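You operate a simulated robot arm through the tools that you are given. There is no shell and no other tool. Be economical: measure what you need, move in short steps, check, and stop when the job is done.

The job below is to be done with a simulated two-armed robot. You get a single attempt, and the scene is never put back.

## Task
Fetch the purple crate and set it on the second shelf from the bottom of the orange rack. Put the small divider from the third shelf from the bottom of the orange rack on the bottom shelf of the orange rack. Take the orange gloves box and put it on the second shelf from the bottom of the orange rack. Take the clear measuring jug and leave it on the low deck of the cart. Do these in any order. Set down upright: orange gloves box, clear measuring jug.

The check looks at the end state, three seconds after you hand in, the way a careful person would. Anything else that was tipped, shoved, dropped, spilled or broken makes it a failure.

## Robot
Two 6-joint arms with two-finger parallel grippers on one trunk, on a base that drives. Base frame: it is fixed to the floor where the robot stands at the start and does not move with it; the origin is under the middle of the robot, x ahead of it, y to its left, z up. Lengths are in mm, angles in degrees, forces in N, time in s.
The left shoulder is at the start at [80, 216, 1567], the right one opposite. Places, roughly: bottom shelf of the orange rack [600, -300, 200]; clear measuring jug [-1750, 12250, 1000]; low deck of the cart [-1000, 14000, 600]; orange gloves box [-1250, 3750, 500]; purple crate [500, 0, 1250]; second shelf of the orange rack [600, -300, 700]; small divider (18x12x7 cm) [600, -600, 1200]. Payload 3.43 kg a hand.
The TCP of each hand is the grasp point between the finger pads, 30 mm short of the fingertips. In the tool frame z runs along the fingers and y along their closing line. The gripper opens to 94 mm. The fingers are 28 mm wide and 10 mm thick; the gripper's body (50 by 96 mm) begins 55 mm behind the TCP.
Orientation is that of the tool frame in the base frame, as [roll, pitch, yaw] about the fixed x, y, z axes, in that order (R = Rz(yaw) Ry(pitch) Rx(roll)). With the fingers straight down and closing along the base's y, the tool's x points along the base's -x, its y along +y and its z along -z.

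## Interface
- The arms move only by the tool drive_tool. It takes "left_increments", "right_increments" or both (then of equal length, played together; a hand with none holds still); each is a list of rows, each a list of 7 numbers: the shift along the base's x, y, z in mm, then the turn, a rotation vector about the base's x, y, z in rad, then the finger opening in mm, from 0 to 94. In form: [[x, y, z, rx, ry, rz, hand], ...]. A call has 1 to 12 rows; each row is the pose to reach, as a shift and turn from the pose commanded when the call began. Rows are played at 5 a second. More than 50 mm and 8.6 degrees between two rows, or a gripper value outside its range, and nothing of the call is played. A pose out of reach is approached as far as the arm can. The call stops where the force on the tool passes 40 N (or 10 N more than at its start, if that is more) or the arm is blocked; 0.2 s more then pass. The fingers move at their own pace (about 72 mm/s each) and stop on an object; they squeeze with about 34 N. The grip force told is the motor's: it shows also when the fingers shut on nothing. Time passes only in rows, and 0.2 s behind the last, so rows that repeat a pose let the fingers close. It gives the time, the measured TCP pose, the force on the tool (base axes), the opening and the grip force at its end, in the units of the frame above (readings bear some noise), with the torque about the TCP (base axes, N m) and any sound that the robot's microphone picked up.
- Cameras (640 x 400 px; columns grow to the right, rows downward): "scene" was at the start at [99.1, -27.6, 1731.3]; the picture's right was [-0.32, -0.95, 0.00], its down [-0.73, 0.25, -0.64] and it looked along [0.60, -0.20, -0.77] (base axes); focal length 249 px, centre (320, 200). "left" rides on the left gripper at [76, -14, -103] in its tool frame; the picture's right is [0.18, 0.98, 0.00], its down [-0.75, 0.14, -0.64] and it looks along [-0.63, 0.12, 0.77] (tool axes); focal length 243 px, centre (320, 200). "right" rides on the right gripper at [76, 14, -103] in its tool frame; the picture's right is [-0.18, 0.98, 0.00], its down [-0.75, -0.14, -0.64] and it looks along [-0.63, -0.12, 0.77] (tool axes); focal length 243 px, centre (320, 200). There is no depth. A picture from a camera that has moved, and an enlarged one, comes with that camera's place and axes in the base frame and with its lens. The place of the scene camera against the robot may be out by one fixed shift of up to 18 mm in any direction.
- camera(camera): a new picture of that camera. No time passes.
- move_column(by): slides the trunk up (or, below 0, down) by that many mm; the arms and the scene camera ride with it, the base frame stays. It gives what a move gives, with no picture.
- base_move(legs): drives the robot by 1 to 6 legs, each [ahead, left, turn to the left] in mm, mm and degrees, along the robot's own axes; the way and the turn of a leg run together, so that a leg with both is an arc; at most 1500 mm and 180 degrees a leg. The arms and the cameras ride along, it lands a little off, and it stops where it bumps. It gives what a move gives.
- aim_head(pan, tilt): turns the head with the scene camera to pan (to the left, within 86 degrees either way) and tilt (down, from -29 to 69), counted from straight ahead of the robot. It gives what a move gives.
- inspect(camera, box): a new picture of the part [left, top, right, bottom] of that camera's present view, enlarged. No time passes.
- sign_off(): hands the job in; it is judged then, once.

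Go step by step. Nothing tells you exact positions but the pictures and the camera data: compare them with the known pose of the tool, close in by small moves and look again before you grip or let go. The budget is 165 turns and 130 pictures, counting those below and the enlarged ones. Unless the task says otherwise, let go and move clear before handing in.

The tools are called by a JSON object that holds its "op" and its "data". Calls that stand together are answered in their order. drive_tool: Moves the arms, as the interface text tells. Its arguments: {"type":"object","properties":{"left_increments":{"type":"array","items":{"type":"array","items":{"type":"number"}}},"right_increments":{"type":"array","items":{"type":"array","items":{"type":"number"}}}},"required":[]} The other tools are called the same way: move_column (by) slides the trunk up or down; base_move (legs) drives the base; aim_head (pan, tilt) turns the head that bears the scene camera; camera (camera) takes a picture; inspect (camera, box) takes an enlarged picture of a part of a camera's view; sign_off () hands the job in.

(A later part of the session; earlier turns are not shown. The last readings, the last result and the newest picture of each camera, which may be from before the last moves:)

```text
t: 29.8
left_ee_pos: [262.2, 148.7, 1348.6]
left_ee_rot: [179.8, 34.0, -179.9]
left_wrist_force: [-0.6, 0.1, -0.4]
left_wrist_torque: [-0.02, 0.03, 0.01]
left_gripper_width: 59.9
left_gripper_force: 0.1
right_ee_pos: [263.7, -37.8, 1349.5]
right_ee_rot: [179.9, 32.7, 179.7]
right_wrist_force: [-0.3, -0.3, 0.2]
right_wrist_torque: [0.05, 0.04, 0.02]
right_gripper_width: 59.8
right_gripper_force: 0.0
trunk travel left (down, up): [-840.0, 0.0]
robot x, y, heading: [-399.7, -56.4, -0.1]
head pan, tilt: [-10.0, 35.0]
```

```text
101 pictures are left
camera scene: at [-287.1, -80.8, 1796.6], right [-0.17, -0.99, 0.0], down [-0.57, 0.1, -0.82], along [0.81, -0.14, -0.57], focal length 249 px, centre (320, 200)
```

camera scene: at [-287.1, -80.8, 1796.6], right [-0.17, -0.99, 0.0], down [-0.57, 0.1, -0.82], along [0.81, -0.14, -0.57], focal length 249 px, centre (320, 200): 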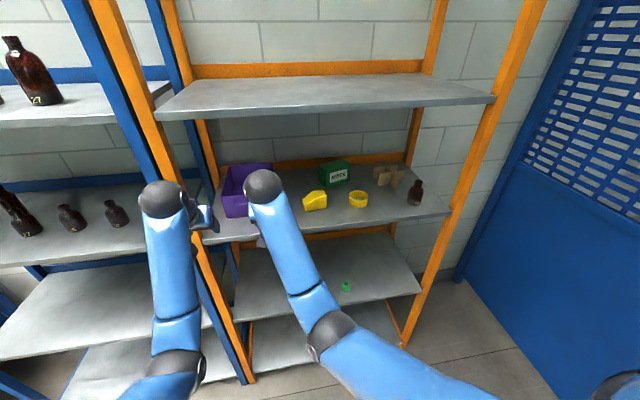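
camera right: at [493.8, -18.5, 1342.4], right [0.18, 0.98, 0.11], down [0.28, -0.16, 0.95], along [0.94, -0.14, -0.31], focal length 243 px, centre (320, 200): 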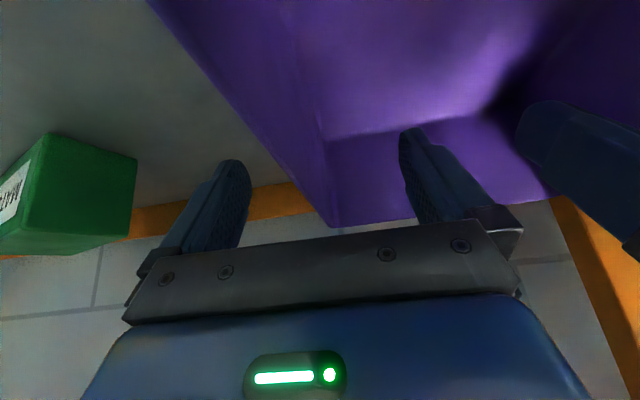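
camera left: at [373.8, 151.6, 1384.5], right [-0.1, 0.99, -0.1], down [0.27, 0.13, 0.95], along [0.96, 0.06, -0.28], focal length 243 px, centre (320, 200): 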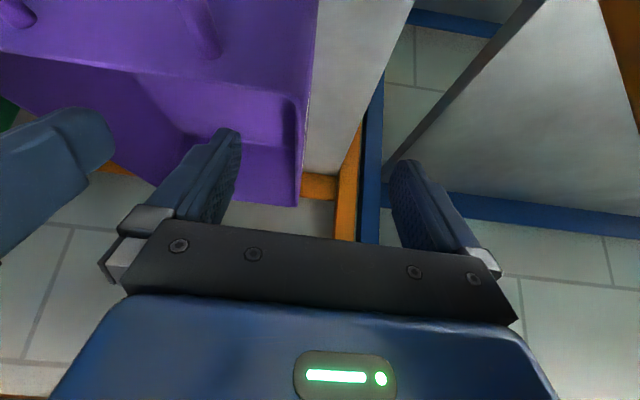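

The left forearm now runs straight, but clearance to the post (inner face y≈200) is only about 10 mm. I move both hands right a bit for the drive in.

{"op": "drive_tool", "data": {"left_increments": [[0, -15, 0, 0, 0, 0, 50], [0, -22, 0, 0, 0, 0, 50]], "right_increments": [[0, -10, 0, 0, 0, 0, 50], [0, -18, 0, 0, 0, 0, 50]]}}

{"op": "base_move", "data": {"legs": [[340, 0, 0]]}}

{"op": "camera", "data": {"camera": "left"}}

{"op": "camera", "data": {"camera": "right"}}

```text
t: 30.4
left_ee_pos: [260.5, 128.9, 1348.3]
left_ee_rot: [179.9, 34.1, -179.8]
left_wrist_force: [1.0, -0.1, -0.1]
left_wrist_torque: [0.0, -0.03, 0.04]
left_gripper_width: 50.0
left_gripper_force: 0.1
right_ee_pos: [262.9, -51.9, 1348.5]
right_ee_rot: [180.0, 32.8, 179.8]
right_wrist_force: [-1.3, 0.5, 0.3]
right_wrist_torque: [0.01, 0.01, 0.01]
right_gripper_width: 50.0
right_gripper_force: 0.0
trunk travel left (down, up): [-840.0, 0.0]
robot x, y, heading: [-404.4, -56.7, 0.3]
head pan, tilt: [-10.0, 35.0]
```

```text
t: 32.6
left_ee_pos: [597.0, 126.3, 1351.4]
left_ee_rot: [179.8, 34.4, 179.9]
left_wrist_force: [-0.6, -0.1, -0.1]
left_wrist_torque: [0.0, 0.0, 0.01]
left_gripper_width: 49.9
left_gripper_force: 0.1
right_ee_pos: [597.4, -54.7, 1350.6]
right_ee_rot: [-180.0, 33.1, 179.6]
right_wrist_force: [0.1, 0.4, -0.2]
right_wrist_torque: [0.0, -0.02, -0.02]
right_gripper_width: 49.9
right_gripper_force: 0.2
trunk travel left (down, up): [-840.0, 0.0]
robot x, y, heading: [-64.8, -59.8, -0.0]
head pan, tilt: [-10.0, 35.0]
```

```text
100 pictures are left
camera left: at [475.0, 112.0, 1392.3], right [-0.15, 0.98, -0.1], down [0.26, 0.14, 0.95], along [0.95, 0.12, -0.28], focal length 243 px, centre (320, 200)
```

left: 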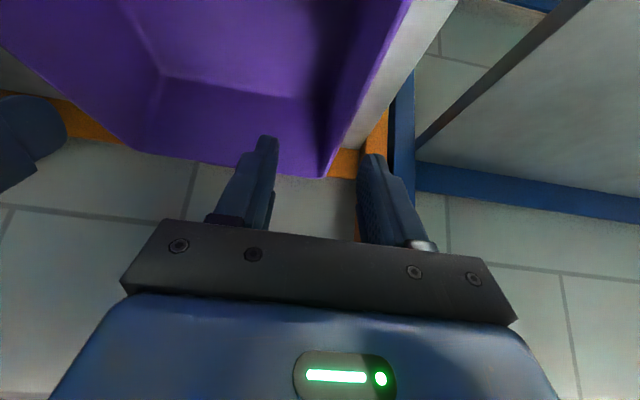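

```text
99 pictures are left
camera right: at [478.2, -38.7, 1396.0], right [0.16, 0.98, 0.1], down [0.28, -0.14, 0.95], along [0.95, -0.13, -0.3], focal length 243 px, centre (320, 200)
```

right: 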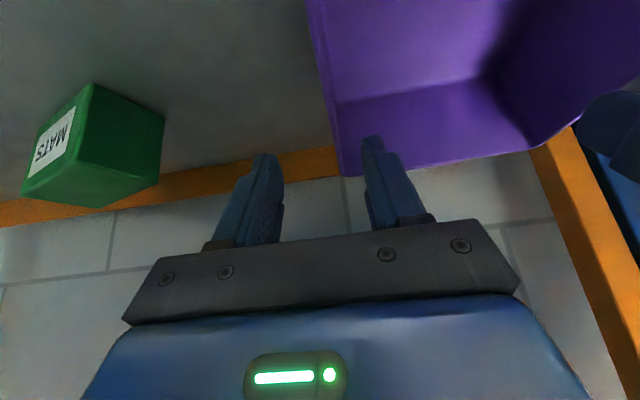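

The walls are at y≈142 and y≈-42 again. I shift left by 15 and right by 12, then go down to the rim.

{"op": "drive_tool", "data": {"left_increments": [[3, 8, 0, 0, 0, 0, 60], [5, 15, 0, 0, 0, 0, 60], [5, 15, -20, 0, 0, 0, 60], [5, 15, -40, 0, 0, 0, 60], [5, 15, -58, 0, 0, 0, 60]], "right_increments": [[3, 6, 0, 0, 0, 0, 60], [5, 12, 0, 0, 0, 0, 60], [5, 12, -20, 0, 0, 0, 60], [5, 12, -40, 0, 0, 0, 60], [5, 12, -58, 0, 0, 0, 60]]}}

{"op": "camera", "data": {"camera": "left"}}

{"op": "camera", "data": {"camera": "right"}}

```text
t: 33.8
left_ee_pos: [604.4, 141.7, 1290.6]
left_ee_rot: [179.9, 34.1, -180.0]
left_wrist_force: [0.7, 0.4, 0.0]
left_wrist_torque: [0.03, -0.01, 0.0]
left_gripper_width: 60.0
left_gripper_force: 0.0
right_ee_pos: [607.2, -43.0, 1290.4]
right_ee_rot: [-179.9, 32.8, 179.6]
right_wrist_force: [0.2, -1.2, -0.5]
right_wrist_torque: [-0.01, -0.01, 0.0]
right_gripper_width: 59.9
right_gripper_force: 0.0
trunk travel left (down, up): [-840.0, 0.0]
robot x, y, heading: [-60.3, -53.5, -0.3]
head pan, tilt: [-10.0, 35.0]
```

```text
98 pictures are left
camera left: at [483.2, 127.7, 1332.4], right [-0.15, 0.98, -0.1], down [0.26, 0.14, 0.95], along [0.95, 0.12, -0.28], focal length 243 px, centre (320, 200)
```

left: 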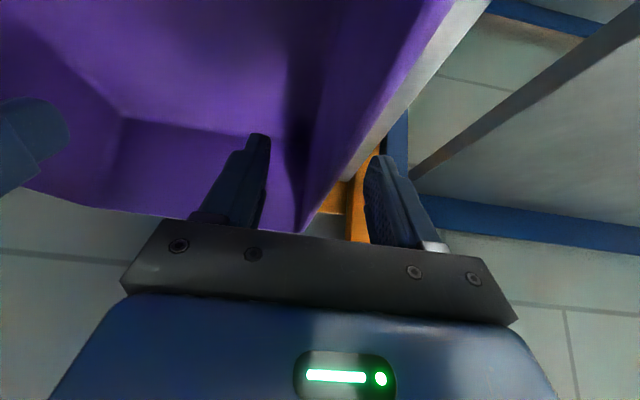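

```text
97 pictures are left
camera right: at [487.0, -27.0, 1336.5], right [0.16, 0.98, 0.1], down [0.28, -0.14, 0.95], along [0.94, -0.13, -0.3], focal length 243 px, centre (320, 200)
```

right: 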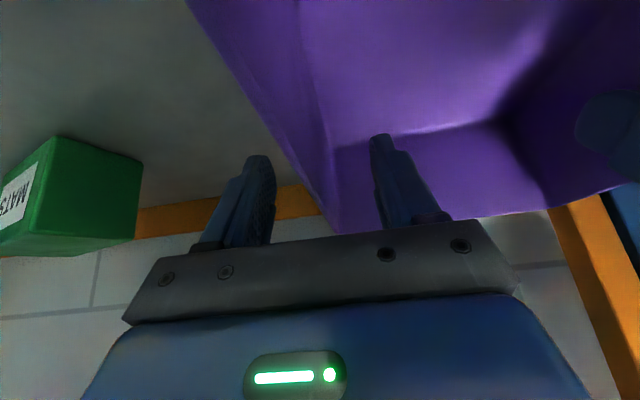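

Both hands straddle the side walls, centred and free of contact. I close both.

{"op": "drive_tool", "data": {"left_increments": [[0, 0, 0, 0, 0, 0, 20], [0, 0, 0, 0, 0, 0, 0], [0, 0, 0, 0, 0, 0, 0], [0, 0, 0, 0, 0, 0, 0]], "right_increments": [[0, 0, 0, 0, 0, 0, 20], [0, 0, 0, 0, 0, 0, 0], [0, 0, 0, 0, 0, 0, 0], [0, 0, 0, 0, 0, 0, 0]]}}

{"op": "drive_tool", "data": {"left_increments": [[0, 0, 10, 0, 0, 0, 0], [0, 0, 20, 0, 0, 0, 0], [0, 0, 35, 0, 0, 0, 0]], "right_increments": [[0, 0, 10, 0, 0, 0, 0], [0, 0, 20, 0, 0, 0, 0], [0, 0, 35, 0, 0, 0, 0]]}}

{"op": "camera", "data": {"camera": "scene"}}

```text
t: 34.8
left_ee_pos: [605.0, 141.5, 1291.7]
left_ee_rot: [179.9, 34.1, 179.9]
left_wrist_force: [1.4, 9.7, 0.3]
left_wrist_torque: [-0.1, -0.12, -0.24]
left_gripper_width: 8.4
left_gripper_force: 34.4
right_ee_pos: [606.0, -43.3, 1292.1]
right_ee_rot: [-179.9, 32.8, 179.6]
right_wrist_force: [-0.7, -10.9, 0.9]
right_wrist_torque: [0.04, 0.02, 0.5]
right_gripper_width: 8.4
right_gripper_force: 33.7
trunk travel left (down, up): [-840.0, 0.0]
robot x, y, heading: [-61.1, -55.9, -0.4]
head pan, tilt: [-10.0, 35.0]
```

```text
t: 35.6
left_ee_pos: [604.7, 142.8, 1325.6]
left_ee_rot: [179.7, 34.2, -180.0]
left_wrist_force: [1.1, 9.9, 1.3]
left_wrist_torque: [0.28, 0.0, 0.04]
left_gripper_width: 3.1
left_gripper_force: 33.5
right_ee_pos: [605.7, -43.3, 1325.2]
right_ee_rot: [-179.9, 32.8, 179.6]
right_wrist_force: [-2.2, -9.6, 0.2]
right_wrist_torque: [-0.26, -0.02, 0.24]
right_gripper_width: 3.3
right_gripper_force: 34.5
trunk travel left (down, up): [-840.0, 0.0]
robot x, y, heading: [-66.8, -59.0, -0.1]
head pan, tilt: [-10.0, 35.0]
```

```text
96 pictures are left
camera scene: at [50.3, -76.7, 1796.7], right [-0.18, -0.98, 0.0], down [-0.56, 0.1, -0.82], along [0.81, -0.14, -0.57], focal length 249 px, centre (320, 200)
```

scene: 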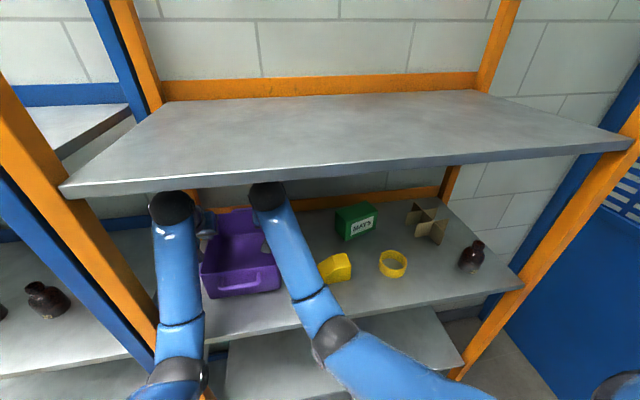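

The grip width dropped and no weight shows on the wrists, so the pads may have slid up the wall. I check from the hand camera.

{"op": "camera", "data": {"camera": "left"}}

{"op": "camera", "data": {"camera": "right"}}

```text
95 pictures are left
camera left: at [482.4, 127.9, 1367.8], right [-0.16, 0.98, -0.1], down [0.26, 0.14, 0.95], along [0.95, 0.12, -0.28], focal length 243 px, centre (320, 200)
```

left: 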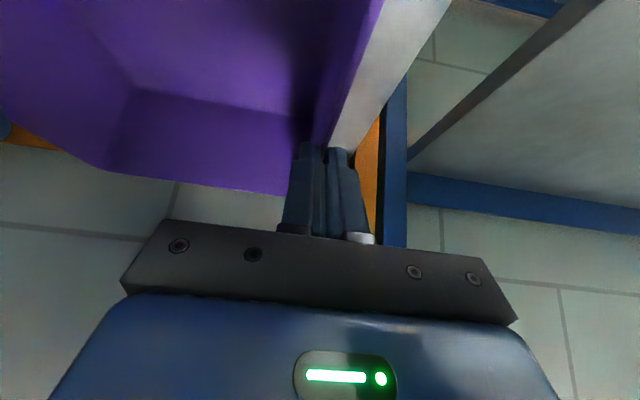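

```text
94 pictures are left
camera right: at [486.8, -27.5, 1371.3], right [0.16, 0.98, 0.1], down [0.29, -0.14, 0.95], along [0.94, -0.13, -0.3], focal length 243 px, centre (320, 200)
```

right: 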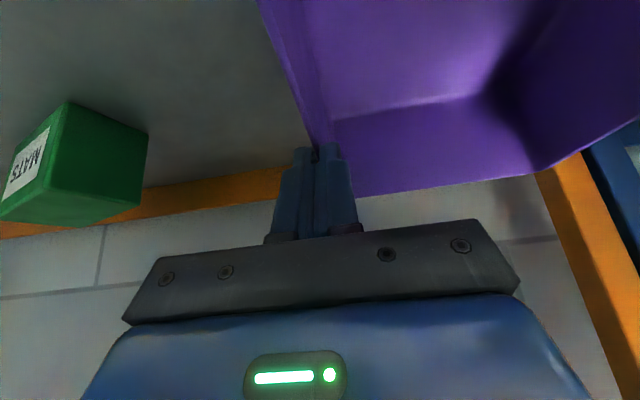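

The pads slipped up off the rim; the grip was too shallow. I open, pitch a little steeper and grip about 20 mm deeper, then test the lift gently.

{"op": "drive_tool", "data": {"left_increments": [[0, 0, 0, 0, 0, 0, 60], [0, 0, 0, 0, 0, 0, 60], [0, 0, -20, 0, 0.06, 0, 60], [0, 0, -40, 0, 0.12, 0, 60], [0, 0, -50, 0, 0.16, 0, 60]], "right_increments": [[0, 0, 0, 0, 0, 0, 60], [0, 0, 0, 0, 0, 0, 60], [0, 0, -20, 0, 0.06, 0, 60], [0, 0, -40, 0, 0.12, 0, 60], [0, 0, -50, 0, 0.14, 0, 60]]}}

{"op": "camera", "data": {"camera": "right"}}

```text
t: 36.8
left_ee_pos: [605.1, 141.9, 1275.3]
left_ee_rot: [179.8, 24.8, 180.0]
left_wrist_force: [0.2, 0.6, -0.4]
left_wrist_torque: [0.01, -0.03, -0.02]
left_gripper_width: 60.1
left_gripper_force: 0.0
right_ee_pos: [605.9, -41.9, 1276.5]
right_ee_rot: [-179.9, 24.8, 179.6]
right_wrist_force: [-0.1, -0.1, 0.0]
right_wrist_torque: [0.01, -0.02, 0.01]
right_gripper_width: 59.9
right_gripper_force: 0.0
trunk travel left (down, up): [-840.0, 0.0]
robot x, y, heading: [-61.1, -57.1, -0.3]
head pan, tilt: [-10.0, 35.0]
```

```text
93 pictures are left
camera right: at [494.2, -26.6, 1338.0], right [0.17, 0.98, 0.08], down [0.41, -0.14, 0.9], along [0.89, -0.13, -0.43], focal length 243 px, centre (320, 200)
```

right: 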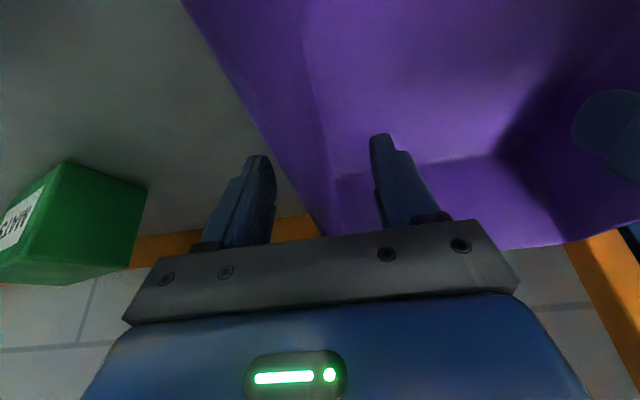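

The steeper pitch is reachable. I go 8 mm deeper, close, and lift just a few millimetres to read the load.

{"op": "drive_tool", "data": {"left_increments": [[0, 0, -8, 0, 0, 0, 60], [0, 0, -8, 0, 0, 0, 20], [0, 0, -8, 0, 0, 0, 0], [0, 0, -8, 0, 0, 0, 0], [0, 0, -8, 0, 0, 0, 0], [0, 0, -5, 0, 0, 0, 0], [0, 0, 0, 0, 0, 0, 0]], "right_increments": [[0, 0, -8, 0, 0, 0, 60], [0, 0, -8, 0, 0, 0, 20], [0, 0, -8, 0, 0, 0, 0], [0, 0, -8, 0, 0, 0, 0], [0, 0, -8, 0, 0, 0, 0], [0, 0, -5, 0, 0, 0, 0], [0, 0, 0, 0, 0, 0, 0]]}}

{"op": "drive_tool", "data": {"left_increments": [[0, 0, 5, 0, 0, 0, 0], [0, 0, 10, 0, 0, 0, 0]], "right_increments": [[0, 0, 5, 0, 0, 0, 0], [0, 0, 10, 0, 0, 0, 0]]}}

{"op": "camera", "data": {"camera": "right"}}

```text
t: 38.4
left_ee_pos: [606.0, 141.9, 1276.8]
left_ee_rot: [179.8, 24.9, -179.9]
left_wrist_force: [2.5, 28.4, -3.6]
left_wrist_torque: [-1.09, -0.06, -0.57]
left_gripper_width: 8.4
left_gripper_force: 34.4
right_ee_pos: [607.6, -43.6, 1277.1]
right_ee_rot: [-179.8, 24.7, 179.5]
right_wrist_force: [-2.1, -28.5, -1.4]
right_wrist_torque: [1.19, 0.04, 1.0]
right_gripper_width: 8.2
right_gripper_force: 33.6
trunk travel left (down, up): [-840.0, 0.0]
robot x, y, heading: [-66.7, -56.9, -0.2]
head pan, tilt: [-10.0, 35.0]
```

```text
t: 39.0
left_ee_pos: [605.3, 142.9, 1285.4]
left_ee_rot: [179.9, 24.9, -179.9]
left_wrist_force: [1.0, 28.9, -0.3]
left_wrist_torque: [-1.23, 0.02, -0.71]
left_gripper_width: 8.1
left_gripper_force: 34.2
right_ee_pos: [607.2, -43.8, 1285.1]
right_ee_rot: [-179.8, 24.7, 179.5]
right_wrist_force: [-0.8, -29.7, -3.4]
right_wrist_torque: [1.07, -0.08, 0.92]
right_gripper_width: 8.4
right_gripper_force: 34.4
trunk travel left (down, up): [-840.0, 0.0]
robot x, y, heading: [-64.9, -58.1, -0.1]
head pan, tilt: [-10.0, 35.0]
```

```text
92 pictures are left
camera right: at [495.0, -27.5, 1347.5], right [0.18, 0.98, 0.07], down [0.41, -0.14, 0.9], along [0.89, -0.13, -0.43], focal length 243 px, centre (320, 200)
```

right: 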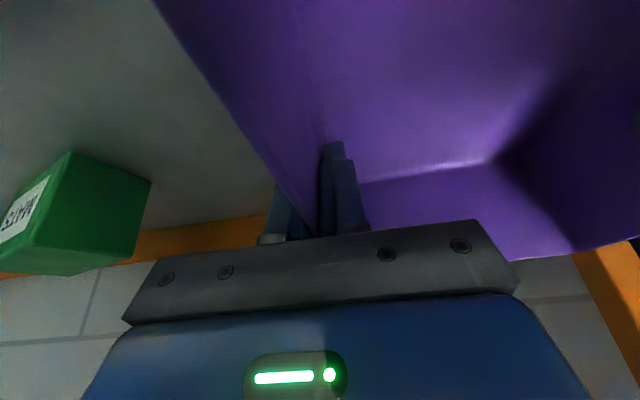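

Side forces of ±28 N show the hands pulling the walls inward, which costs friction. I relax them outward by a few millimetres and read again.

{"op": "drive_tool", "data": {"left_increments": [[0, 2, -8, 0, 0, 0, 0], [0, 4, -8, 0, 0, 0, 0]], "right_increments": [[0, -2, -8, 0, 0, 0, 0], [0, -4, -8, 0, 0, 0, 0]]}}

```text
t: 39.6
left_ee_pos: [606.5, 141.9, 1277.5]
left_ee_rot: [-179.9, 25.0, 179.7]
left_wrist_force: [-3.4, -1.5, 2.3]
left_wrist_torque: [-0.12, -0.04, -0.05]
left_gripper_width: 8.2
left_gripper_force: 33.8
right_ee_pos: [606.3, -43.1, 1278.4]
right_ee_rot: [-179.9, 24.8, 179.9]
right_wrist_force: [2.8, 1.9, -5.2]
right_wrist_torque: [-0.6, 0.03, -0.52]
right_gripper_width: 8.1
right_gripper_force: 33.7
trunk travel left (down, up): [-840.0, 0.0]
robot x, y, heading: [-61.4, -56.6, -0.1]
head pan, tilt: [-10.0, 35.0]
```

The side forces are gone. I lift slowly.

{"op": "drive_tool", "data": {"left_increments": [[0, 0, 4, 0, 0, 0, 0], [0, 0, 8, 0, 0, 0, 0], [0, 0, 12, 0, 0, 0, 0], [0, 0, 16, 0, 0, 0, 0], [0, 0, 20, 0, 0, 0, 0]], "right_increments": [[0, 0, 4, 0, 0, 0, 0], [0, 0, 8, 0, 0, 0, 0], [0, 0, 12, 0, 0, 0, 0], [0, 0, 16, 0, 0, 0, 0], [0, 0, 20, 0, 0, 0, 0]]}}

{"op": "camera", "data": {"camera": "right"}}

{"op": "camera", "data": {"camera": "scene"}}

```text
t: 40.8
left_ee_pos: [605.4, 142.5, 1297.0]
left_ee_rot: [-179.9, 24.9, 179.7]
left_wrist_force: [-1.5, -34.6, 1.7]
left_wrist_torque: [0.32, 0.57, 0.25]
left_gripper_width: 8.2
left_gripper_force: 34.7
right_ee_pos: [606.6, -43.0, 1299.1]
right_ee_rot: [-179.9, 24.8, 179.9]
right_wrist_force: [1.1, 34.0, -6.9]
right_wrist_torque: [-1.08, -0.55, -0.61]
right_gripper_width: 8.5
right_gripper_force: 34.3
trunk travel left (down, up): [-840.0, 0.0]
robot x, y, heading: [-65.8, -59.6, -0.6]
head pan, tilt: [-10.0, 35.0]
```

```text
91 pictures are left
camera right: at [494.0, -28.5, 1359.7], right [0.17, 0.98, 0.08], down [0.41, -0.14, 0.9], along [0.89, -0.12, -0.43], focal length 243 px, centre (320, 200)
```

right: 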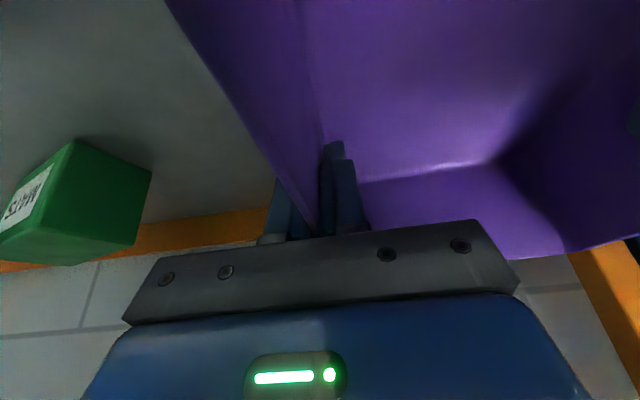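

```text
90 pictures are left
camera scene: at [51.3, -76.2, 1796.7], right [-0.18, -0.98, 0.0], down [-0.57, 0.1, -0.82], along [0.81, -0.14, -0.57], focal length 249 px, centre (320, 200)
```

scene: 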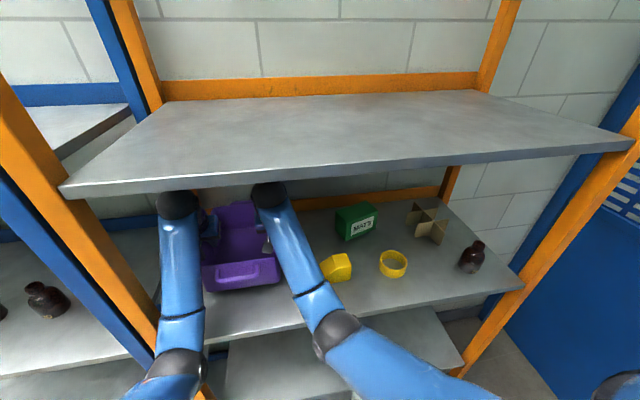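

The crate is off the shelf. Now the hands are pulling outwards, so I bring each 3 mm inward and read again before driving.

{"op": "drive_tool", "data": {"left_increments": [[0, -1.5, 3, 0, 0, 0, 0], [0, -3.5, 6, 0, 0, 0, 0]], "right_increments": [[0, 1.5, 3, 0, 0, 0, 0], [0, 3.5, 6, 0, 0, 0, 0]]}}

```text
t: 41.4
left_ee_pos: [608.7, 142.5, 1300.9]
left_ee_rot: [179.9, 25.1, -180.0]
left_wrist_force: [-7.7, -13.7, 9.3]
left_wrist_torque: [-0.89, 0.85, -0.97]
left_gripper_width: 8.7
left_gripper_force: 34.0
left hand out of reach, approached as far as the arm can: row 2
right_ee_pos: [607.6, -44.2, 1302.0]
right_ee_rot: [-179.7, 24.7, 179.5]
right_wrist_force: [8.3, 13.2, -13.2]
right_wrist_torque: [-1.09, -0.89, -0.53]
right_gripper_width: 8.3
right_gripper_force: 33.8
trunk travel left (down, up): [-840.0, 0.0]
robot x, y, heading: [-63.9, -61.6, -0.6]
head pan, tilt: [-10.0, 35.0]
```

The left arm is near its height limit, so I drop 6 mm, shift both hands 15 right away from the post, then back out.

{"op": "drive_tool", "data": {"left_increments": [[-2, 0, -3, 0, 0, 0, 0], [-2, -5, -6, 0, 0, 0, 0], [-2, -10, -6, 0, 0, 0, 0], [-2, -16, -6, 0, 0, 0, 0]], "right_increments": [[0, 0, -3, 0, 0, 0, 0], [0, -4, -6, 0, 0, 0, 0], [0, -9, -6, 0, 0, 0, 0], [0, -15, -6, 0, 0, 0, 0]]}}

{"op": "camera", "data": {"camera": "left"}}

```text
t: 42.4
left_ee_pos: [608.0, 126.7, 1294.2]
left_ee_rot: [179.8, 25.0, -180.0]
left_wrist_force: [-4.5, 7.1, 6.5]
left_wrist_torque: [-1.3, -0.99, -0.9]
left_gripper_width: 8.9
left_gripper_force: 34.4
right_ee_pos: [607.1, -59.0, 1297.3]
right_ee_rot: [-179.8, 24.7, 179.5]
right_wrist_force: [3.1, -6.5, -11.3]
right_wrist_torque: [-0.4, 0.91, 0.17]
right_gripper_width: 8.3
right_gripper_force: 34.4
trunk travel left (down, up): [-840.0, 0.0]
robot x, y, heading: [-62.3, -57.3, -0.2]
head pan, tilt: [-10.0, 35.0]
```

```text
89 pictures are left
camera left: at [493.4, 112.0, 1355.5], right [-0.17, 0.98, -0.08], down [0.41, 0.14, 0.9], along [0.9, 0.12, -0.43], focal length 243 px, centre (320, 200)
```

left: 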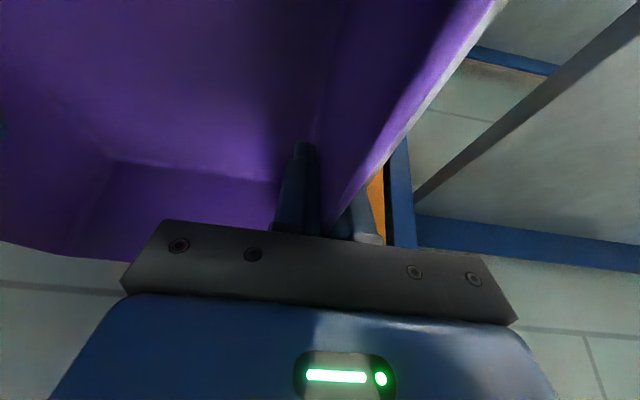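

The crate is held well and balanced. I back out 520 mm.

{"op": "base_move", "data": {"legs": [[-260, 0, 0], [-260, 0, 0]]}}

{"op": "camera", "data": {"camera": "scene"}}

```text
t: 45.7
left_ee_pos: [99.5, 127.3, 1291.0]
left_ee_rot: [179.8, 24.6, 179.9]
left_wrist_force: [-1.4, 27.7, 7.1]
left_wrist_torque: [-1.62, 0.17, -0.81]
left_gripper_width: 8.5
left_gripper_force: 33.6
right_ee_pos: [99.2, -58.8, 1294.3]
right_ee_rot: [-179.9, 24.5, 179.2]
right_wrist_force: [2.1, -27.4, -11.8]
right_wrist_torque: [-0.27, -0.17, 0.42]
right_gripper_width: 8.3
right_gripper_force: 33.8
trunk travel left (down, up): [-840.0, 0.0]
robot x, y, heading: [-579.9, -60.9, -0.2]
head pan, tilt: [-10.0, 35.0]
```

```text
88 pictures are left
camera scene: at [-454.3, -73.9, 1795.8], right [-0.18, -0.98, 0.0], down [-0.57, 0.1, -0.82], along [0.8, -0.15, -0.58], focal length 249 px, centre (320, 200)
```

scene: 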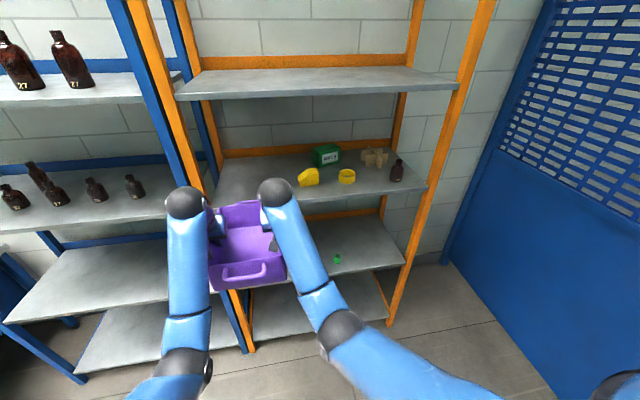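

The crate is clear of the rack. I ease the side force, then lower the trunk to bring the crate level with the second shelf.

{"op": "drive_tool", "data": {"left_increments": [[0, 2, 0, 0, 0, 0, 0]], "right_increments": [[0, -2, 0, 0, 0, 0, 0]]}}

{"op": "move_column", "data": {"by": -440}}

{"op": "camera", "data": {"camera": "scene"}}

{"op": "camera", "data": {"camera": "right"}}

```text
t: 46.1
left_ee_pos: [87.5, 127.8, 1296.9]
left_ee_rot: [-179.9, 25.1, 179.7]
left_wrist_force: [-2.2, -13.1, 3.9]
left_wrist_torque: [-0.67, 0.91, -0.34]
left_gripper_width: 8.5
left_gripper_force: 34.2
right_ee_pos: [87.6, -58.4, 1299.5]
right_ee_rot: [-179.8, 25.0, 179.6]
right_wrist_force: [1.0, 13.9, -8.8]
right_wrist_torque: [-0.53, -0.99, -0.02]
right_gripper_width: 8.4
right_gripper_force: 33.7
trunk travel left (down, up): [-840.0, 0.0]
robot x, y, heading: [-578.0, -55.2, -0.3]
head pan, tilt: [-10.0, 35.0]
```

```text
refused: -440 is not a number from -400 to 400
```

```text
87 pictures are left
camera scene: at [-468.9, -73.9, 1797.1], right [-0.18, -0.98, 0.0], down [-0.56, 0.1, -0.82], along [0.81, -0.15, -0.57], focal length 249 px, centre (320, 200)
```

scene: 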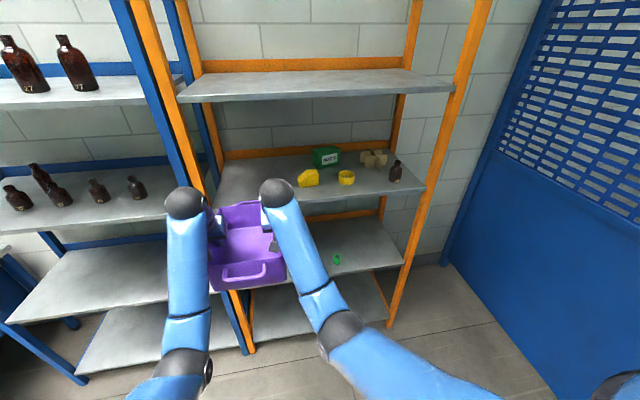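

```text
86 pictures are left
camera right: at [-24.0, -42.8, 1360.1], right [0.18, 0.98, 0.07], down [0.41, -0.14, 0.9], along [0.89, -0.13, -0.43], focal length 243 px, centre (320, 200)
```

right: 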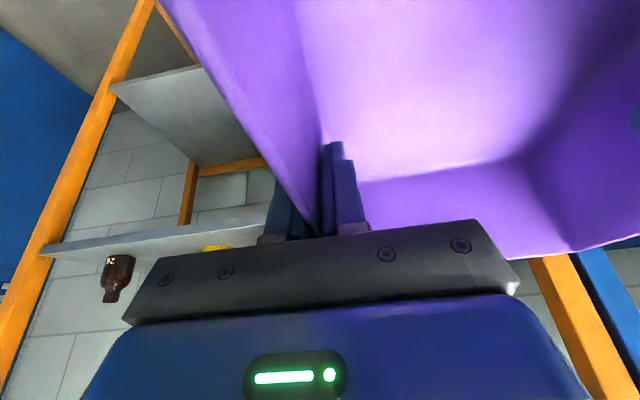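

Trunk moves are limited to 400 per call, so I split it, then look.

{"op": "move_column", "data": {"by": -400}}

{"op": "move_column", "data": {"by": -40}}

{"op": "camera", "data": {"camera": "scene"}}

{"op": "camera", "data": {"camera": "right"}}

```text
t: 49.9
left_ee_pos: [91.2, 127.8, 894.6]
left_ee_rot: [-179.9, 24.9, 179.7]
left_wrist_force: [-1.0, -29.3, 6.8]
left_wrist_torque: [-0.55, -0.06, -0.09]
left_gripper_width: 8.2
left_gripper_force: 34.6
right_ee_pos: [91.0, -58.5, 897.6]
right_ee_rot: [-179.8, 24.6, 179.5]
right_wrist_force: [1.6, 30.4, -11.2]
right_wrist_torque: [-1.12, 0.05, -0.17]
right_gripper_width: 8.6
right_gripper_force: 34.5
trunk travel left (down, up): [-440.0, 400.0]
robot x, y, heading: [-578.0, -54.6, -0.6]
head pan, tilt: [-10.0, 35.0]
```

```text
t: 50.8
left_ee_pos: [91.2, 127.3, 854.6]
left_ee_rot: [-179.9, 24.9, 179.7]
left_wrist_force: [-1.4, -30.7, 7.2]
left_wrist_torque: [-0.57, 0.08, -0.08]
left_gripper_width: 8.2
left_gripper_force: 34.2
right_ee_pos: [92.0, -58.4, 856.5]
right_ee_rot: [-179.7, 24.8, 179.5]
right_wrist_force: [1.2, 29.9, -11.1]
right_wrist_torque: [-1.08, -0.12, -0.16]
right_gripper_width: 8.2
right_gripper_force: 34.2
trunk travel left (down, up): [-400.0, 440.0]
robot x, y, heading: [-578.4, -55.6, -0.4]
head pan, tilt: [-10.0, 35.0]
```

```text
85 pictures are left
camera scene: at [-464.5, -74.0, 1356.8], right [-0.18, -0.98, 0.0], down [-0.56, 0.1, -0.82], along [0.81, -0.15, -0.57], focal length 249 px, centre (320, 200)
```

scene: 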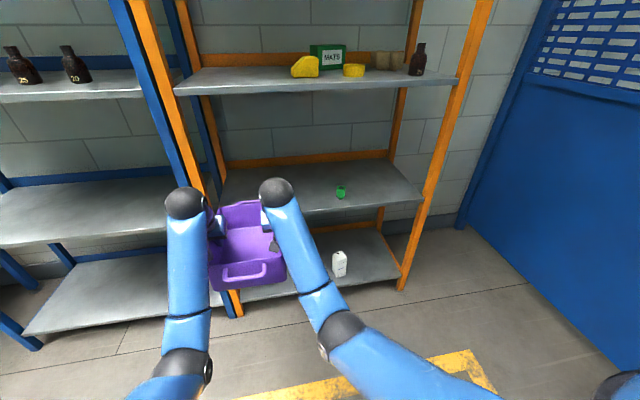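

```text
84 pictures are left
camera right: at [-20.6, -43.1, 919.2], right [0.18, 0.98, 0.07], down [0.41, -0.14, 0.9], along [0.89, -0.13, -0.43], focal length 243 px, centre (320, 200)
```

right: 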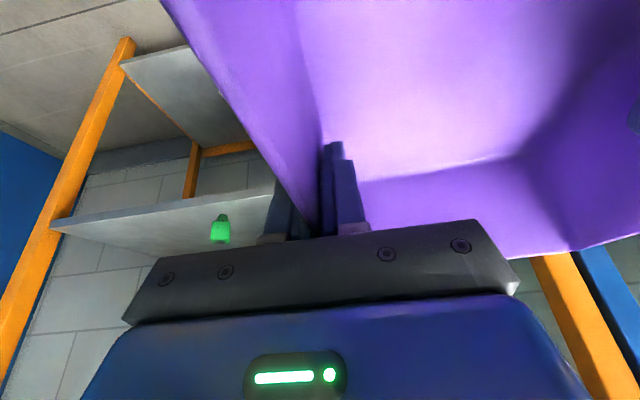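

The second shelf front edge is at x≈375 and its surface at about z 700–718; the crate bottom is at about 778, so it will clear. The green item at about (450, -340) is well to the right. I relax the hands and drive in.

{"op": "drive_tool", "data": {"left_increments": [[0, -2, 0, 0, 0, 0, 0]], "right_increments": [[0, 2, 0, 0, 0, 0, 0]]}}

{"op": "base_move", "data": {"legs": [[255, -5, 0.3], [255, 0, 0]]}}

{"op": "camera", "data": {"camera": "scene"}}

{"op": "camera", "data": {"camera": "right"}}

```text
t: 51.2
left_ee_pos: [92.3, 126.3, 854.6]
left_ee_rot: [180.0, 24.9, 179.8]
left_wrist_force: [0.0, -17.7, 5.8]
left_wrist_torque: [-0.92, 0.13, -0.4]
left_gripper_width: 8.7
left_gripper_force: 33.7
right_ee_pos: [92.1, -59.2, 857.9]
right_ee_rot: [-179.7, 24.7, 179.2]
right_wrist_force: [-1.1, 19.3, -9.8]
right_wrist_torque: [-0.57, -0.16, 0.49]
right_gripper_width: 8.2
right_gripper_force: 34.3
trunk travel left (down, up): [-400.0, 440.0]
robot x, y, heading: [-578.7, -54.2, -0.1]
head pan, tilt: [-10.0, 35.0]
```

```text
t: 54.5
left_ee_pos: [606.3, 122.3, 854.2]
left_ee_rot: [180.0, 24.8, 180.0]
left_wrist_force: [0.7, -4.7, 5.2]
left_wrist_torque: [-1.13, 0.03, -0.55]
left_gripper_width: 8.4
left_gripper_force: 33.7
right_ee_pos: [605.8, -63.6, 858.2]
right_ee_rot: [-179.7, 24.8, 179.4]
right_wrist_force: [-0.3, 4.3, -8.5]
right_wrist_torque: [-0.21, -0.08, 0.64]
right_gripper_width: 8.3
right_gripper_force: 34.5
trunk travel left (down, up): [-400.0, 440.0]
robot x, y, heading: [-64.1, -66.1, -0.2]
head pan, tilt: [-10.0, 35.0]
```

```text
83 pictures are left
camera scene: at [50.6, -80.0, 1356.8], right [-0.18, -0.98, 0.0], down [-0.56, 0.1, -0.82], along [0.81, -0.15, -0.57], focal length 249 px, centre (320, 200)
```

scene: 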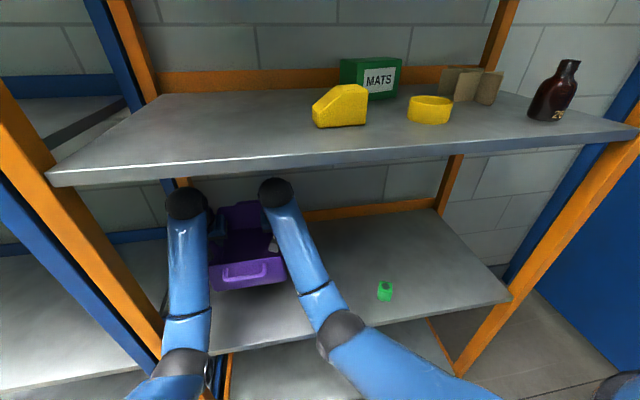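

```text
82 pictures are left
camera right: at [495.0, -47.5, 919.0], right [0.18, 0.98, 0.07], down [0.41, -0.14, 0.9], along [0.89, -0.13, -0.43], focal length 243 px, centre (320, 200)
```

right: 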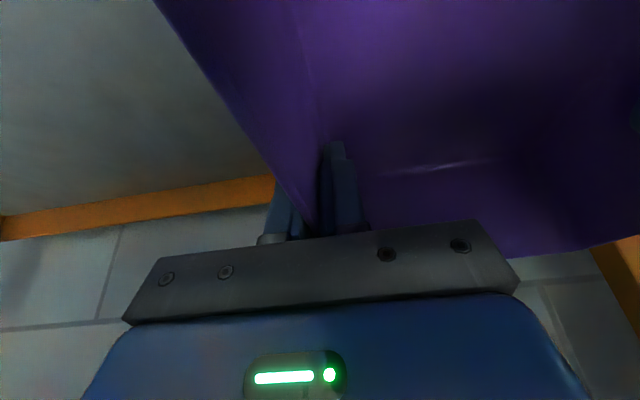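

The crate is over the second shelf. I lower the trunk most of the way, then in small steps to contact.

{"op": "move_column", "data": {"by": -52}}

{"op": "move_column", "data": {"by": -8}}

{"op": "move_column", "data": {"by": -6}}

```text
t: 55.4
left_ee_pos: [605.7, 122.4, 803.4]
left_ee_rot: [179.9, 25.0, -180.0]
left_wrist_force: [1.3, 1.0, 3.3]
left_wrist_torque: [-1.16, 0.52, -0.67]
left_gripper_width: 8.7
left_gripper_force: 34.5
right_ee_pos: [607.3, -64.5, 805.1]
right_ee_rot: [-179.7, 24.7, 179.4]
right_wrist_force: [-0.8, -0.8, -7.0]
right_wrist_torque: [0.27, -0.54, 0.71]
right_gripper_width: 8.1
right_gripper_force: 33.6
trunk travel left (down, up): [-348.0, 492.0]
robot x, y, heading: [-63.8, -61.5, -0.2]
head pan, tilt: [-10.0, 35.0]
```

```text
t: 56.0
left_ee_pos: [604.6, 121.4, 795.4]
left_ee_rot: [179.8, 25.0, 180.0]
left_wrist_force: [0.3, 0.5, 3.3]
left_wrist_torque: [-1.18, 0.06, -0.66]
left_gripper_width: 8.6
left_gripper_force: 34.2
right_ee_pos: [606.5, -64.3, 796.5]
right_ee_rot: [-179.6, 24.7, 179.5]
right_wrist_force: [0.3, -1.5, -7.5]
right_wrist_torque: [0.22, -0.08, 0.7]
right_gripper_width: 8.4
right_gripper_force: 34.2
trunk travel left (down, up): [-340.0, 500.0]
robot x, y, heading: [-60.3, -61.9, -0.3]
head pan, tilt: [-10.0, 35.0]
```

```text
t: 56.5
left_ee_pos: [606.7, 122.7, 787.9]
left_ee_rot: [179.9, 24.9, -180.0]
left_wrist_force: [-0.1, 0.3, 2.5]
left_wrist_torque: [-1.2, -0.28, -0.64]
left_gripper_width: 8.5
left_gripper_force: 34.1
right_ee_pos: [607.6, -64.0, 790.9]
right_ee_rot: [-179.7, 24.7, 179.6]
right_wrist_force: [-0.3, -0.4, -7.8]
right_wrist_torque: [0.2, 0.25, 0.72]
right_gripper_width: 8.2
right_gripper_force: 34.0
trunk travel left (down, up): [-334.0, 506.0]
robot x, y, heading: [-64.0, -59.3, -0.0]
head pan, tilt: [-10.0, 35.0]
```

No contact yet; I keep lowering in small steps.

{"op": "move_column", "data": {"by": -5}}

{"op": "move_column", "data": {"by": -5}}

{"op": "camera", "data": {"camera": "scene"}}

```text
t: 57.1
left_ee_pos: [604.5, 121.8, 783.1]
left_ee_rot: [179.9, 25.0, -180.0]
left_wrist_force: [0.9, -0.3, 3.7]
left_wrist_torque: [-1.18, -0.36, -0.6]
left_gripper_width: 8.6
left_gripper_force: 33.6
right_ee_pos: [606.5, -62.8, 787.0]
right_ee_rot: [-179.7, 24.7, 179.4]
right_wrist_force: [-1.7, -1.1, -8.4]
right_wrist_torque: [0.15, 0.32, 0.71]
right_gripper_width: 8.5
right_gripper_force: 34.0
trunk travel left (down, up): [-329.0, 511.0]
robot x, y, heading: [-66.4, -62.7, -0.1]
head pan, tilt: [-10.0, 35.0]
```

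```text
t: 57.6
left_ee_pos: [606.1, 122.7, 778.9]
left_ee_rot: [179.9, 24.9, -180.0]
left_wrist_force: [0.4, 0.3, 3.1]
left_wrist_torque: [-1.17, -0.28, -0.6]
left_gripper_width: 8.2
left_gripper_force: 33.6
right_ee_pos: [607.7, -63.9, 781.6]
right_ee_rot: [-179.7, 24.6, 179.5]
right_wrist_force: [-0.4, -1.3, -7.7]
right_wrist_torque: [0.11, 0.28, 0.75]
right_gripper_width: 8.2
right_gripper_force: 34.4
trunk travel left (down, up): [-324.0, 516.0]
robot x, y, heading: [-63.2, -63.1, -0.3]
head pan, tilt: [-10.0, 35.0]
```

```text
81 pictures are left
camera scene: at [50.6, -80.0, 1280.7], right [-0.18, -0.98, 0.0], down [-0.57, 0.1, -0.82], along [0.81, -0.15, -0.57], focal length 249 px, centre (320, 200)
```

scene: 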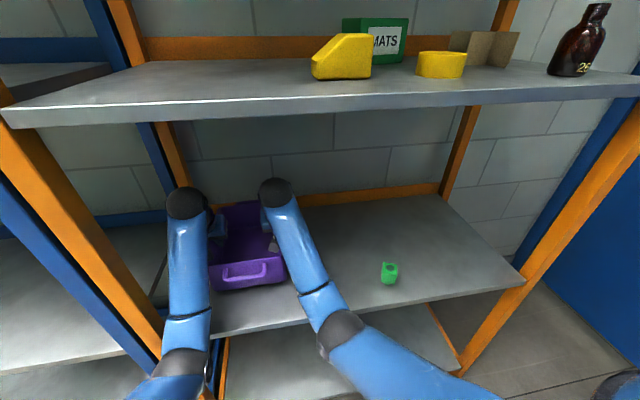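

Still no contact force, so I continue lowering.

{"op": "move_column", "data": {"by": -6}}

{"op": "move_column", "data": {"by": -6}}

{"op": "move_column", "data": {"by": -6}}

{"op": "move_column", "data": {"by": -6}}

```text
t: 58.2
left_ee_pos: [605.9, 123.8, 773.9]
left_ee_rot: [180.0, 24.8, 179.9]
left_wrist_force: [1.6, 0.5, 4.0]
left_wrist_torque: [-1.19, -0.16, -0.59]
left_gripper_width: 8.5
left_gripper_force: 33.5
right_ee_pos: [606.6, -63.8, 775.0]
right_ee_rot: [-179.7, 24.8, 179.5]
right_wrist_force: [-0.6, -0.3, -7.3]
right_wrist_torque: [0.12, 0.15, 0.73]
right_gripper_width: 8.5
right_gripper_force: 33.7
trunk travel left (down, up): [-318.0, 522.0]
robot x, y, heading: [-64.4, -64.0, -0.3]
head pan, tilt: [-10.0, 35.0]
```

```text
t: 58.7
left_ee_pos: [606.0, 123.5, 767.2]
left_ee_rot: [180.0, 25.0, -180.0]
left_wrist_force: [0.7, 0.2, 8.4]
left_wrist_torque: [-1.18, 0.58, -0.61]
left_gripper_width: 8.5
left_gripper_force: 34.2
right_ee_pos: [607.3, -63.3, 770.7]
right_ee_rot: [-179.7, 24.9, 179.5]
right_wrist_force: [-0.9, -0.4, -6.3]
right_wrist_torque: [0.25, 0.13, 0.73]
right_gripper_width: 8.3
right_gripper_force: 34.0
trunk travel left (down, up): [-312.0, 528.0]
robot x, y, heading: [-63.4, -65.1, 0.2]
head pan, tilt: [-10.0, 35.0]
```

```text
t: 59.3
left_ee_pos: [605.4, 121.9, 766.2]
left_ee_rot: [179.8, 25.5, 180.0]
left_wrist_force: [10.1, 0.9, 27.3]
left_wrist_torque: [-1.13, 0.2, -0.69]
left_gripper_width: 8.7
left_gripper_force: 33.7
right_ee_pos: [606.1, -65.3, 768.7]
right_ee_rot: [-179.8, 25.2, 179.3]
right_wrist_force: [6.1, -1.7, 11.1]
right_wrist_torque: [0.63, 0.61, 0.68]
right_gripper_width: 8.2
right_gripper_force: 34.4
trunk travel left (down, up): [-306.0, 534.0]
robot x, y, heading: [-61.6, -60.3, -0.1]
head pan, tilt: [-10.0, 35.0]
```

```text
t: 59.8
left_ee_pos: [602.5, 122.0, 761.9]
left_ee_rot: [179.8, 25.5, 180.0]
left_wrist_force: [8.1, 0.3, 31.1]
left_wrist_torque: [-1.05, 0.35, -0.65]
left_gripper_width: 8.7
left_gripper_force: 33.9
right_ee_pos: [603.5, -64.7, 764.0]
right_ee_rot: [179.9, 25.3, 179.4]
right_wrist_force: [8.2, -2.6, 28.7]
right_wrist_torque: [1.08, 0.26, 1.33]
right_gripper_width: 8.6
right_gripper_force: 33.9
trunk travel left (down, up): [-300.0, 540.0]
robot x, y, heading: [-65.0, -60.9, -0.1]
head pan, tilt: [-10.0, 35.0]
```

The crate is down on the shelf (contact on both hands). I ease up, open the fingers and raise the hands clear.

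{"op": "move_column", "data": {"by": 8}}

{"op": "drive_tool", "data": {"left_increments": [[0, 0, 0, 0, 0, 0, 25], [0, 0, 0, 0, 0, 0, 50], [0, 0, 0, 0, 0, 0, 50]], "right_increments": [[0, 0, 0, 0, 0, 0, 25], [0, 0, 0, 0, 0, 0, 50], [0, 0, 0, 0, 0, 0, 50]]}}

{"op": "camera", "data": {"camera": "left"}}

{"op": "camera", "data": {"camera": "right"}}

```text
t: 60.4
left_ee_pos: [604.1, 123.4, 761.2]
left_ee_rot: [179.8, 24.7, -180.0]
left_wrist_force: [-1.1, -0.3, 2.8]
left_wrist_torque: [-0.94, -0.13, -0.6]
left_gripper_width: 8.4
left_gripper_force: 34.1
right_ee_pos: [604.9, -64.2, 762.8]
right_ee_rot: [-179.7, 24.5, 179.5]
right_wrist_force: [-4.2, -2.7, 2.9]
right_wrist_torque: [1.15, -1.11, 0.62]
right_gripper_width: 8.3
right_gripper_force: 34.1
trunk travel left (down, up): [-308.0, 532.0]
robot x, y, heading: [-64.9, -63.1, -0.3]
head pan, tilt: [-10.0, 35.0]
```

```text
t: 61.2
left_ee_pos: [605.0, 121.3, 763.7]
left_ee_rot: [179.9, 24.9, -180.0]
left_wrist_force: [-0.3, -0.5, -0.5]
left_wrist_torque: [0.03, 0.0, -0.03]
left_gripper_width: 50.1
left_gripper_force: 0.0
right_ee_pos: [607.2, -64.5, 765.3]
right_ee_rot: [-179.7, 24.8, 179.3]
right_wrist_force: [-0.6, 0.6, 0.1]
right_wrist_torque: [-0.02, 0.01, -0.02]
right_gripper_width: 50.1
right_gripper_force: 0.1
trunk travel left (down, up): [-308.0, 532.0]
robot x, y, heading: [-66.0, -59.3, -0.4]
head pan, tilt: [-10.0, 35.0]
```

```text
80 pictures are left
camera left: at [492.3, 108.2, 823.5], right [-0.17, 0.98, -0.08], down [0.41, 0.14, 0.9], along [0.9, 0.12, -0.43], focal length 243 px, centre (320, 200)
```

left: 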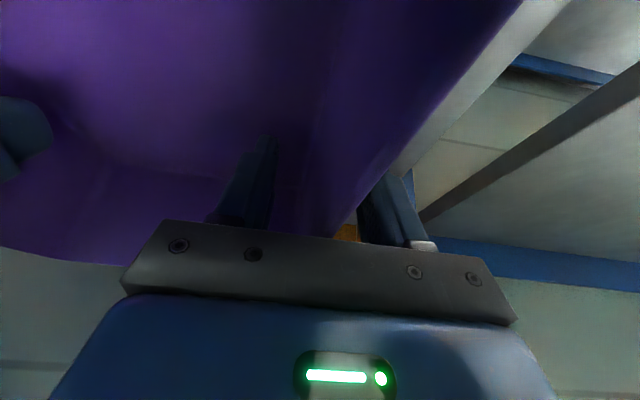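

```text
79 pictures are left
camera right: at [494.7, -47.6, 827.0], right [0.18, 0.98, 0.07], down [0.41, -0.14, 0.9], along [0.89, -0.13, -0.43], focal length 243 px, centre (320, 200)
```

right: 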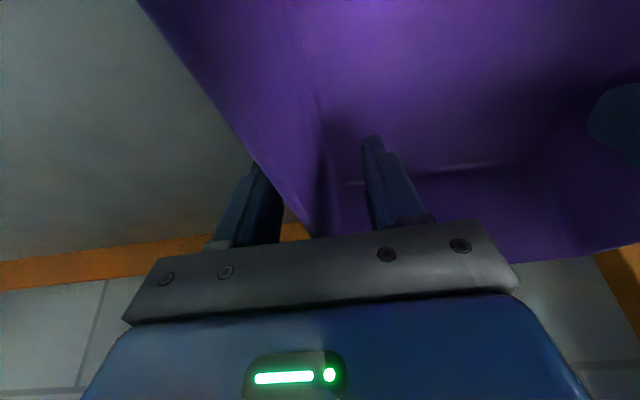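

The hands are free of the crate. I raise clear and back out.

{"op": "move_column", "data": {"by": 90}}

{"op": "base_move", "data": {"legs": [[-260, 0, 0], [-260, 0, 0]]}}

{"op": "camera", "data": {"camera": "scene"}}

```text
t: 62.4
left_ee_pos: [607.5, 122.3, 853.2]
left_ee_rot: [179.9, 24.9, 179.9]
left_wrist_force: [0.9, 0.8, 0.2]
left_wrist_torque: [-0.02, 0.02, 0.01]
left_gripper_width: 49.9
left_gripper_force: 0.0
right_ee_pos: [605.7, -63.6, 855.4]
right_ee_rot: [-179.6, 24.9, 179.5]
right_wrist_force: [-0.1, -0.3, 0.0]
right_wrist_torque: [-0.01, 0.03, -0.03]
right_gripper_width: 50.0
right_gripper_force: 0.0
trunk travel left (down, up): [-398.0, 442.0]
robot x, y, heading: [-61.2, -61.9, -0.2]
head pan, tilt: [-10.0, 35.0]
```

```text
t: 65.8
left_ee_pos: [84.2, 123.7, 852.4]
left_ee_rot: [179.9, 25.0, 179.9]
left_wrist_force: [-0.2, -0.2, 0.8]
left_wrist_torque: [0.0, 0.0, -0.02]
left_gripper_width: 50.2
left_gripper_force: 0.1
right_ee_pos: [85.0, -62.6, 854.9]
right_ee_rot: [-179.7, 24.8, 179.4]
right_wrist_force: [-0.4, 0.6, -0.2]
right_wrist_torque: [0.04, 0.01, 0.0]
right_gripper_width: 49.8
right_gripper_force: 0.2
trunk travel left (down, up): [-398.0, 442.0]
robot x, y, heading: [-586.8, -56.6, -0.3]
head pan, tilt: [-10.0, 35.0]
```

```text
78 pictures are left
camera scene: at [-472.3, -77.8, 1354.7], right [-0.18, -0.98, 0.0], down [-0.56, 0.1, -0.82], along [0.81, -0.15, -0.57], focal length 249 px, centre (320, 200)
```

scene: 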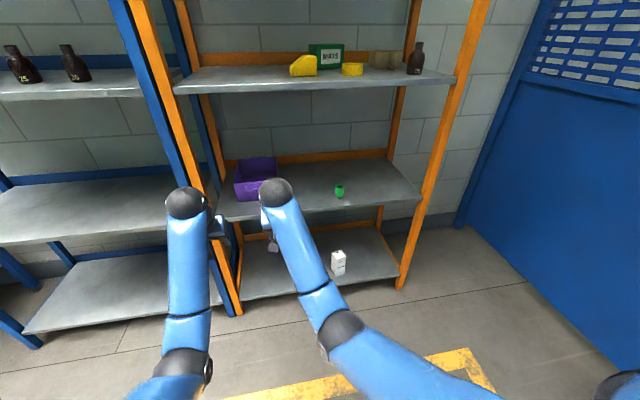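

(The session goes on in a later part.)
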